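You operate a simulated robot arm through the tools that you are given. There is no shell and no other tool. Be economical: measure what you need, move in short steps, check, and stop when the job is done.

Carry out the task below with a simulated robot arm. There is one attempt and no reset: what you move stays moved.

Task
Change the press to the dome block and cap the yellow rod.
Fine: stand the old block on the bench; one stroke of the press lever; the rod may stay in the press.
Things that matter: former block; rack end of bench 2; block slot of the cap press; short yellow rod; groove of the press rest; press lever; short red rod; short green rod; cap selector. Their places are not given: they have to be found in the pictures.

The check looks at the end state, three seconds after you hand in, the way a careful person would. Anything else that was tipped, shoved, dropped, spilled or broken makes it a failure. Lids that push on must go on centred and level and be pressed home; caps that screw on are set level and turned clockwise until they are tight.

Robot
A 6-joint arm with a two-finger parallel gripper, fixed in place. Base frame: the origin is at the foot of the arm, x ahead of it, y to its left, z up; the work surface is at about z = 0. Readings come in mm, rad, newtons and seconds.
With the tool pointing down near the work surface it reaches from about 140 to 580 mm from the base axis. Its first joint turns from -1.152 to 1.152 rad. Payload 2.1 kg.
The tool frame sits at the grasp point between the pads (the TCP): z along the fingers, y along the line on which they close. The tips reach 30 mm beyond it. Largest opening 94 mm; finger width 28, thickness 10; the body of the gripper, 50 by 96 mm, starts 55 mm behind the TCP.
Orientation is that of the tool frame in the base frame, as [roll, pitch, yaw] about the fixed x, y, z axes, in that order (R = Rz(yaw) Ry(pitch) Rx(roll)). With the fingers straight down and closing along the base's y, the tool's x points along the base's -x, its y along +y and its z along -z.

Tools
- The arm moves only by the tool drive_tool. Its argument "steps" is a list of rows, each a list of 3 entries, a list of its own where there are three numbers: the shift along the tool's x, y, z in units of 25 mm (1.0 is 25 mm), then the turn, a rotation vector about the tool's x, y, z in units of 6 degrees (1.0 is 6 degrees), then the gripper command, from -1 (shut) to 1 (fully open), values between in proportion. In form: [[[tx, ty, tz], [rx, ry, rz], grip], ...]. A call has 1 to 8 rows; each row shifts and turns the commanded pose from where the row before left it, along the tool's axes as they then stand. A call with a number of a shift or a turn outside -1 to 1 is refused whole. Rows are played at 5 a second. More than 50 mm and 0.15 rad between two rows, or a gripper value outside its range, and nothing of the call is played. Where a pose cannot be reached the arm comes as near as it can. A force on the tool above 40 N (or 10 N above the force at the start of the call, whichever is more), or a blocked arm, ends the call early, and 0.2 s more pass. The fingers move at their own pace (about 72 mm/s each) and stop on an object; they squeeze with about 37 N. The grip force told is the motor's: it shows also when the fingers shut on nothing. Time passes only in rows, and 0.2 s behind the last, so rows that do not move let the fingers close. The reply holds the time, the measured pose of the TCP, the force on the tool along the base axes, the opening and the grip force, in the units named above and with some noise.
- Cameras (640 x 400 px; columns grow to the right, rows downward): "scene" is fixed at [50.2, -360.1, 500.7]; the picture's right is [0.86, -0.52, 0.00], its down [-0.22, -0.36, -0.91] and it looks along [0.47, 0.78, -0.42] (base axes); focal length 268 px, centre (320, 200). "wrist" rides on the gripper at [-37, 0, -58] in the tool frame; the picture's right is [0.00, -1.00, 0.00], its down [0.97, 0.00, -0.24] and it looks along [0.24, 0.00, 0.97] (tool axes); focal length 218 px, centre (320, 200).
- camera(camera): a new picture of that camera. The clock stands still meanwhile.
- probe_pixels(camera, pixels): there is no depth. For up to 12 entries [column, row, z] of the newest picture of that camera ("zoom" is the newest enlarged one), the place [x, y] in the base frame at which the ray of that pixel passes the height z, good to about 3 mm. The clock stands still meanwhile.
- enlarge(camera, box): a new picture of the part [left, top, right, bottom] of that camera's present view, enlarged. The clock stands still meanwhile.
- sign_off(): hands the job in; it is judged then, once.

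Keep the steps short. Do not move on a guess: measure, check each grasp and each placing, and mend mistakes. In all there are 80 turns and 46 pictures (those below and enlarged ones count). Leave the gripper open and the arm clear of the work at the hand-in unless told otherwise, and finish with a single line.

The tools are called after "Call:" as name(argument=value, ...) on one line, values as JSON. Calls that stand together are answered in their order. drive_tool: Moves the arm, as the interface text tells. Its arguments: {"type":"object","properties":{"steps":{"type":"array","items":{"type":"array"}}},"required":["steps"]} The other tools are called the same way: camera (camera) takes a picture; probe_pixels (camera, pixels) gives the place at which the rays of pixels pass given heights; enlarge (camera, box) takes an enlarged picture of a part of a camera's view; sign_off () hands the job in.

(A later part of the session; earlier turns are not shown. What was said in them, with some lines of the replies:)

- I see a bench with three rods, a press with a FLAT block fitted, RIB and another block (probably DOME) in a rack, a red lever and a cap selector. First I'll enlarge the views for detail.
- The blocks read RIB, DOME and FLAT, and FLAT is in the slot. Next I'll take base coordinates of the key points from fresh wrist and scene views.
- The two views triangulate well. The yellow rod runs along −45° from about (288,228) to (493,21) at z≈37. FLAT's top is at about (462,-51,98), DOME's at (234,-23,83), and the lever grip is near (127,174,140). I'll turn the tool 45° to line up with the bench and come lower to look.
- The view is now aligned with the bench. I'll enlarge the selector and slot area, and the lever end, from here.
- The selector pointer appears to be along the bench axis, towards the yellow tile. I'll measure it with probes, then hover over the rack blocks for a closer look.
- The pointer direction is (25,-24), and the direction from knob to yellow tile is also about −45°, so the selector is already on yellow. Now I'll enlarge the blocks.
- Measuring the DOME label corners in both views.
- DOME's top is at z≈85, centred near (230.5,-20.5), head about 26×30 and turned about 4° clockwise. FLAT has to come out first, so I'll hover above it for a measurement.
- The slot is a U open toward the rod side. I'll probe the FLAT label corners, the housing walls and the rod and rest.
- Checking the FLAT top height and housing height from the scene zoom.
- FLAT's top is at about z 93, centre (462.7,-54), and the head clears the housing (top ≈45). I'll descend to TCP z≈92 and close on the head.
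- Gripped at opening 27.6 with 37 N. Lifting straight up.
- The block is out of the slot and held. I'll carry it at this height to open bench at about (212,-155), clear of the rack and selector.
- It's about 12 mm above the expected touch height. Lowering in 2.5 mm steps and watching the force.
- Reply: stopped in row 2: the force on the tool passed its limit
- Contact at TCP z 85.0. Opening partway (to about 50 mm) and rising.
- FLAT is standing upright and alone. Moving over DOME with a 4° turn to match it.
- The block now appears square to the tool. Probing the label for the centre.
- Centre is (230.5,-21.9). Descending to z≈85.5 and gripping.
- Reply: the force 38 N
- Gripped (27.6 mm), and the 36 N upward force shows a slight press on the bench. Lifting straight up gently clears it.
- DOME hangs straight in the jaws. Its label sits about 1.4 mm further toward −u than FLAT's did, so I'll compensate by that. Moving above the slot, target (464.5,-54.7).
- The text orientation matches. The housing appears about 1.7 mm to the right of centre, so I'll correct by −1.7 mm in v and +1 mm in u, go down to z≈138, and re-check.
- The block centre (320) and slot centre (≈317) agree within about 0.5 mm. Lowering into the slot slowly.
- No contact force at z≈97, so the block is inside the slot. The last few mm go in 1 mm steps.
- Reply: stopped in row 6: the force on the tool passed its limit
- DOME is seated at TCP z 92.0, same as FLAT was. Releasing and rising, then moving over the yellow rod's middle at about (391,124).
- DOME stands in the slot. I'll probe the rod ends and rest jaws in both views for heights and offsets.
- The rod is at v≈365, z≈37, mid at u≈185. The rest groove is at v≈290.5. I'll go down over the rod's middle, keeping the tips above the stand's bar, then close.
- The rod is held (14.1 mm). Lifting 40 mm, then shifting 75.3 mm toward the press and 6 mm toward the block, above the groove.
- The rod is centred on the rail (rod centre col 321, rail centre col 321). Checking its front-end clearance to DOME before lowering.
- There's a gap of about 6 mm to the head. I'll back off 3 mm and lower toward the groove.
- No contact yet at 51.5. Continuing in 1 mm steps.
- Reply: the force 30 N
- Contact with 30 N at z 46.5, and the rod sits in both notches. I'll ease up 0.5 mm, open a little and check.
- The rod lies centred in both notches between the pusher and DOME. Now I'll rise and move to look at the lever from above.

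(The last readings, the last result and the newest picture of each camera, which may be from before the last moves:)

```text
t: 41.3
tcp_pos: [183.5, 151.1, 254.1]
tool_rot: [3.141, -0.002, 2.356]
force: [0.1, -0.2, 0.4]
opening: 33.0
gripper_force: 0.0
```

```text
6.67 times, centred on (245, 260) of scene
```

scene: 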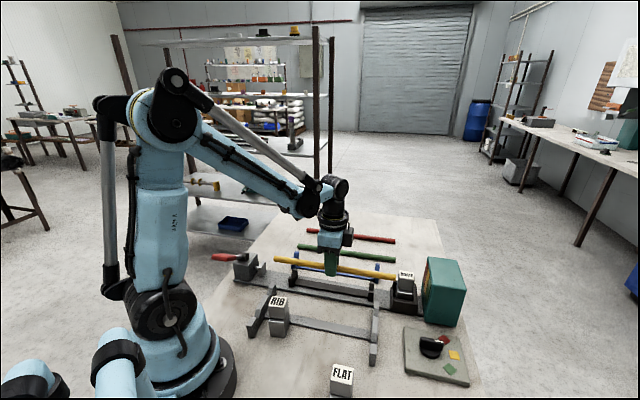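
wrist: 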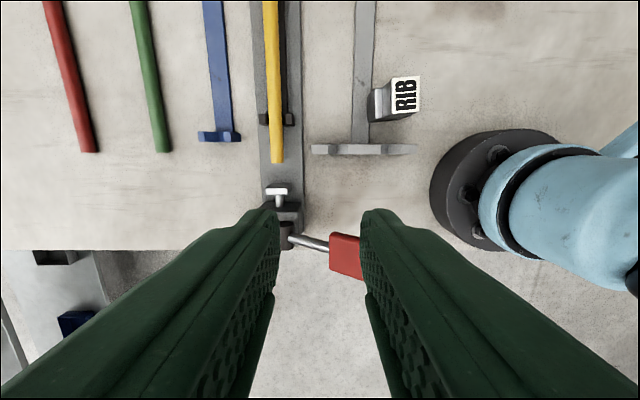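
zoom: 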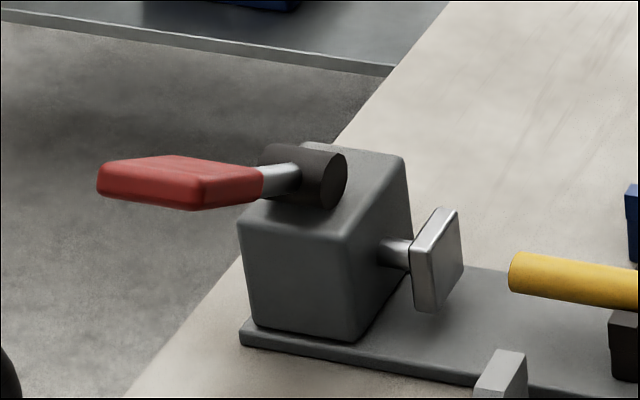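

The hub's axis runs along the bench and the shaft goes from it toward −v to the red grip. I'll triangulate the hub and grip.

Call:
probe_pixels(camera="wrist", pixels=[[348, 256, 80], [348, 256, 120], [331, 233, 100], [330, 272, 100], [285, 233, 80], [292, 240, 90], [329, 247, 90], [277, 192, 50], [305, 240, 60], [275, 163, 30]])

Call:
probe_pixels(camera="zoom", pixels=[[180, 183, 80], [180, 183, 120], [97, 190, 100], [262, 183, 100], [325, 180, 80], [270, 175, 80], [262, 183, 80], [435, 260, 40], [345, 230, 60], [400, 155, 60], [460, 210, 60], [97, 190, 80]])

```text
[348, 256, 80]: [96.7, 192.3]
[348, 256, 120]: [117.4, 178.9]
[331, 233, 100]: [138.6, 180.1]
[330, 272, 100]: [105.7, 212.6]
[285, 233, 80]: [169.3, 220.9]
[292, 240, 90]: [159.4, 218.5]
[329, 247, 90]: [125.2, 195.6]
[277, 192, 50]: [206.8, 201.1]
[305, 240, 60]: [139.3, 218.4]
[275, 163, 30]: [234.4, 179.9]
```

```text
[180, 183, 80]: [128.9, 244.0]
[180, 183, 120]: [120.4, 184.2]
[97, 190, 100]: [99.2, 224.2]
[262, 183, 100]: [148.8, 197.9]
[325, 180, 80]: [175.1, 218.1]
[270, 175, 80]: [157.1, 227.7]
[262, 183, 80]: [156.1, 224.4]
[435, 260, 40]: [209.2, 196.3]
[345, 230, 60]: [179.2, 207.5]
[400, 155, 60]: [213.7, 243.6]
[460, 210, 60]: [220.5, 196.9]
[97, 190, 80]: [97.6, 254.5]
```

The grip centre is about (119,179,123) and the hub about (170,220,80). So the lever points up 33° on the −v side, pivoting about the bench axis. I'll close the fingers, hover over the grip and check before pressing down.

Call:
drive_tool(steps=[[[0.654, -0.258, 0.3], [0, 0, 0], -1], [[0.654, -0.258, 0.3], [0, 0, 0], -1], [[0.654, -0.258, 0.4], [0, 0, 0], -1], [[0.654, -0.258, 0.6], [0, 0, 0], -1], [[0, 0, 0.8], [0, 0, 0], -1], [[0, 0, 0.8], [0, 0, 0], -1], [[0, 0, 0], [0, 0, 0], -1]])

Call:
camera(camera="scene")

Call:
camera(camera="wrist")

```text
t: 42.9
tcp_pos: [118.5, 181.1, 172.2]
tool_rot: [-3.14, -0.003, 2.357]
force: [-0.4, 0.7, -0.1]
opening: 0.0
gripper_force: 32.6
```

```text
7 pictures are left
```

scene: 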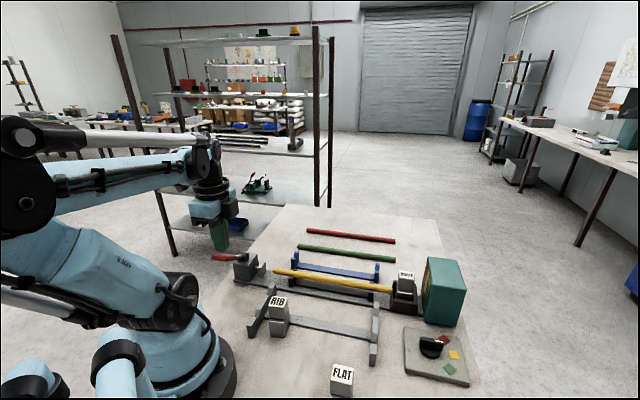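

```text
6 pictures are left
```

wrist: 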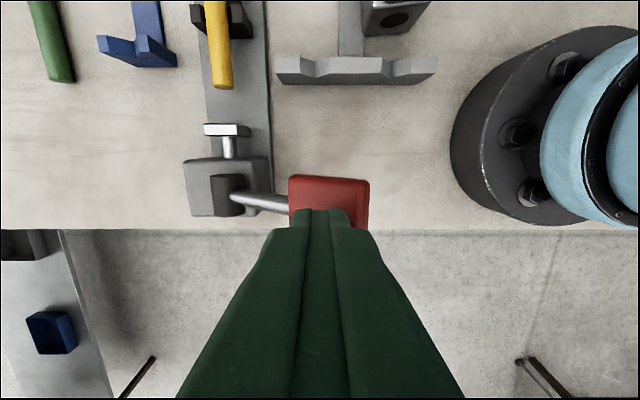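

The fingertips are over the red grip. Shifting 5 mm and pressing down step by step, watching force and height.

Call:
drive_tool(steps=[[[-0.2, 0, 0.2], [0, 0, 0], -1], [[0, 0, 0.2], [0, 0, 0], -1], [[0, 0, 0.2], [0, 0, 0], -1], [[0, 0, 0.2], [0, 0, 0], -1], [[0, 0, 0.2], [0, 0, 0], -1], [[0, 0, 0.2], [0, 0, 0], -1]])

```text
t: 44.3
tcp_pos: [121.4, 176.2, 141.5]
tool_rot: [3.141, -0.007, 2.356]
force: [0.2, -0.2, 0.3]
opening: 0.0
gripper_force: 33.3
```

No force yet with the tips at z≈111. Looking to see whether the lever moved.

Call:
enlarge(camera="scene", box=[190, 210, 290, 290])

```text
5.00 times, centred on (240, 250) of scene
```

zoom: 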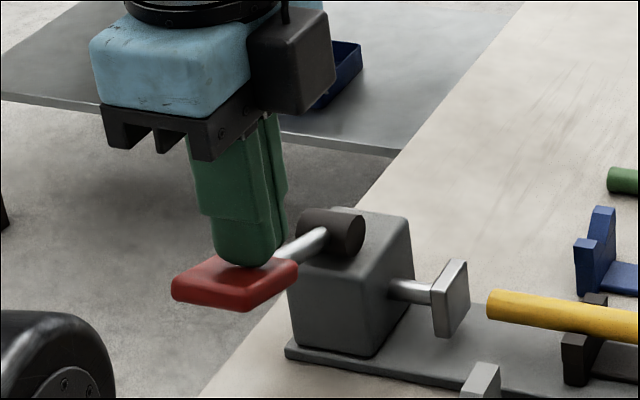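

The lever turned down freely and the pusher has moved out a bit, so down is the right direction. Continuing the stroke to its end.

Call:
drive_tool(steps=[[[0, 0, 0.3], [0, 0, 0], -1], [[0, 0, 0.3], [0, 0, 0], -1], [[0, 0, 0.3], [0, 0, 0], -1], [[0, 0, 0.3], [0, 0, 0], -1], [[0, 0, 0.3], [0, 0, 0], -1]])

```text
t: 45.5
tcp_pos: [122.8, 177.0, 107.7]
tool_rot: [-3.133, -0.002, 2.356]
force: [-3.0, -3.4, 24.4]
opening: 0.1
gripper_force: 33.1
stopped in row 5: the force on the tool passed its limit (the readings are from after the stop); the commanded pose is now the measured one
```

Resistance of 24 N at tip z≈78, probably the rod now being pressed into the cap. Continuing in small steps.

Call:
drive_tool(steps=[[[0, 0, 0.15], [0, 0, 0], -1], [[0, 0, 0.15], [0, 0, 0], -1], [[0, 0, 0.15], [0, 0, 0], -1], [[0, 0, 0.15], [0, 0, 0], -1], [[0, 0, 0.15], [0, 0, 0], -1], [[0, 0, 0.15], [0, 0, 0], -1]])

Call:
enlarge(camera="scene", box=[200, 220, 440, 350])

```text
t: 45.8
tcp_pos: [122.1, 175.9, 107.7]
tool_rot: [-3.132, -0.002, 2.359]
force: [-3.4, -2.3, 21.9]
opening: 0.0
gripper_force: 32.5
stopped in row 1: the force on the tool passed its limit (the readings are from after the stop); the commanded pose is now the measured one
```

```text
2.67 times, centred on (320, 285) of scene
```

zoom: 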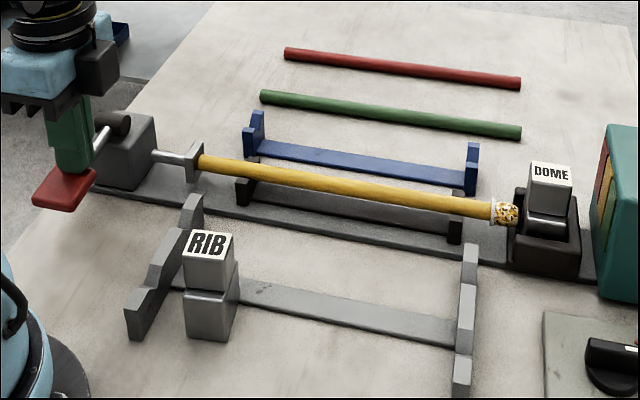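

The pusher is fully out against a hard stop, and a yellow dome cap is on the rod's end. Lifting off the lever gently and checking.

Call:
drive_tool(steps=[[[0, 0, -0.2], [0, 0, 0], -1], [[0, 0, -0.3], [0, 0, 0], -1], [[0, 0, -0.4], [0, 0, 0], -1], [[0, 0, -0.6], [0, 0, 0], -1], [[0, 0, -1], [0, 0, 0], -1], [[0, 0, -1], [0, 0, 0], -1], [[0, 0, -1], [0, 0, 0], -1], [[0, 0, -1], [0, 0, 0], 0.5]])

Call:
enlarge(camera="scene", box=[370, 250, 430, 310])

Call:
camera(camera="scene")

```text
t: 47.6
tcp_pos: [122.7, 176.7, 247.6]
tool_rot: [-3.132, -0.002, 2.358]
force: [0.8, -0.4, -0.4]
opening: 52.9
gripper_force: 0.1
```

```text
6.67 times, centred on (400, 280) of scene
```

zoom: 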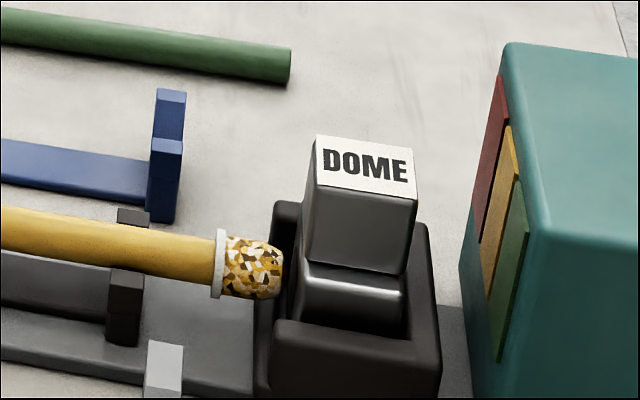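

```text
2 pictures are left
```

scene: 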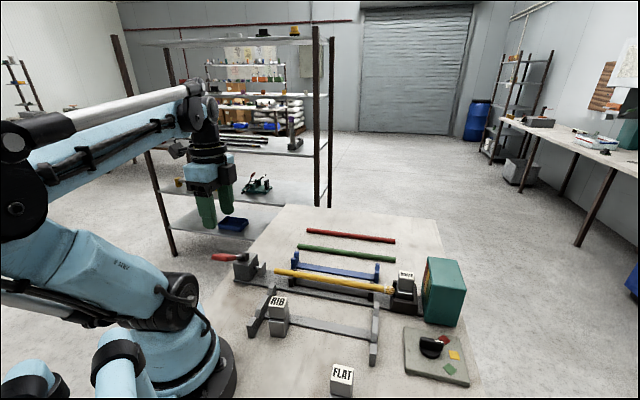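

The cap is centred and level on the yellow rod. The lever has sprung back, FLAT stands on the bench and everything else is untouched. I'll open the gripper fully with the arm clear, then hand in.

Call:
drive_tool(steps=[[[0, 0, -0.5], [0, 0, 0], 1], [[0, 0, 0], [0, 0, 0], 1], [[0, 0, 0], [0, 0, 0], 1]])

Call:
sign_off()

```text
t: 48.4
tcp_pos: [124.3, 178.5, 258.7]
tool_rot: [-3.132, -0.003, 2.356]
force: [-0.6, -0.2, -0.2]
opening: 94.0
gripper_force: 0.0
```

```text
The job is handed in.
```

The press now holds the dome block, the yellow rod is capped with one lever stroke and still in the press, the flat block stands on the bench, and the job is handed in.
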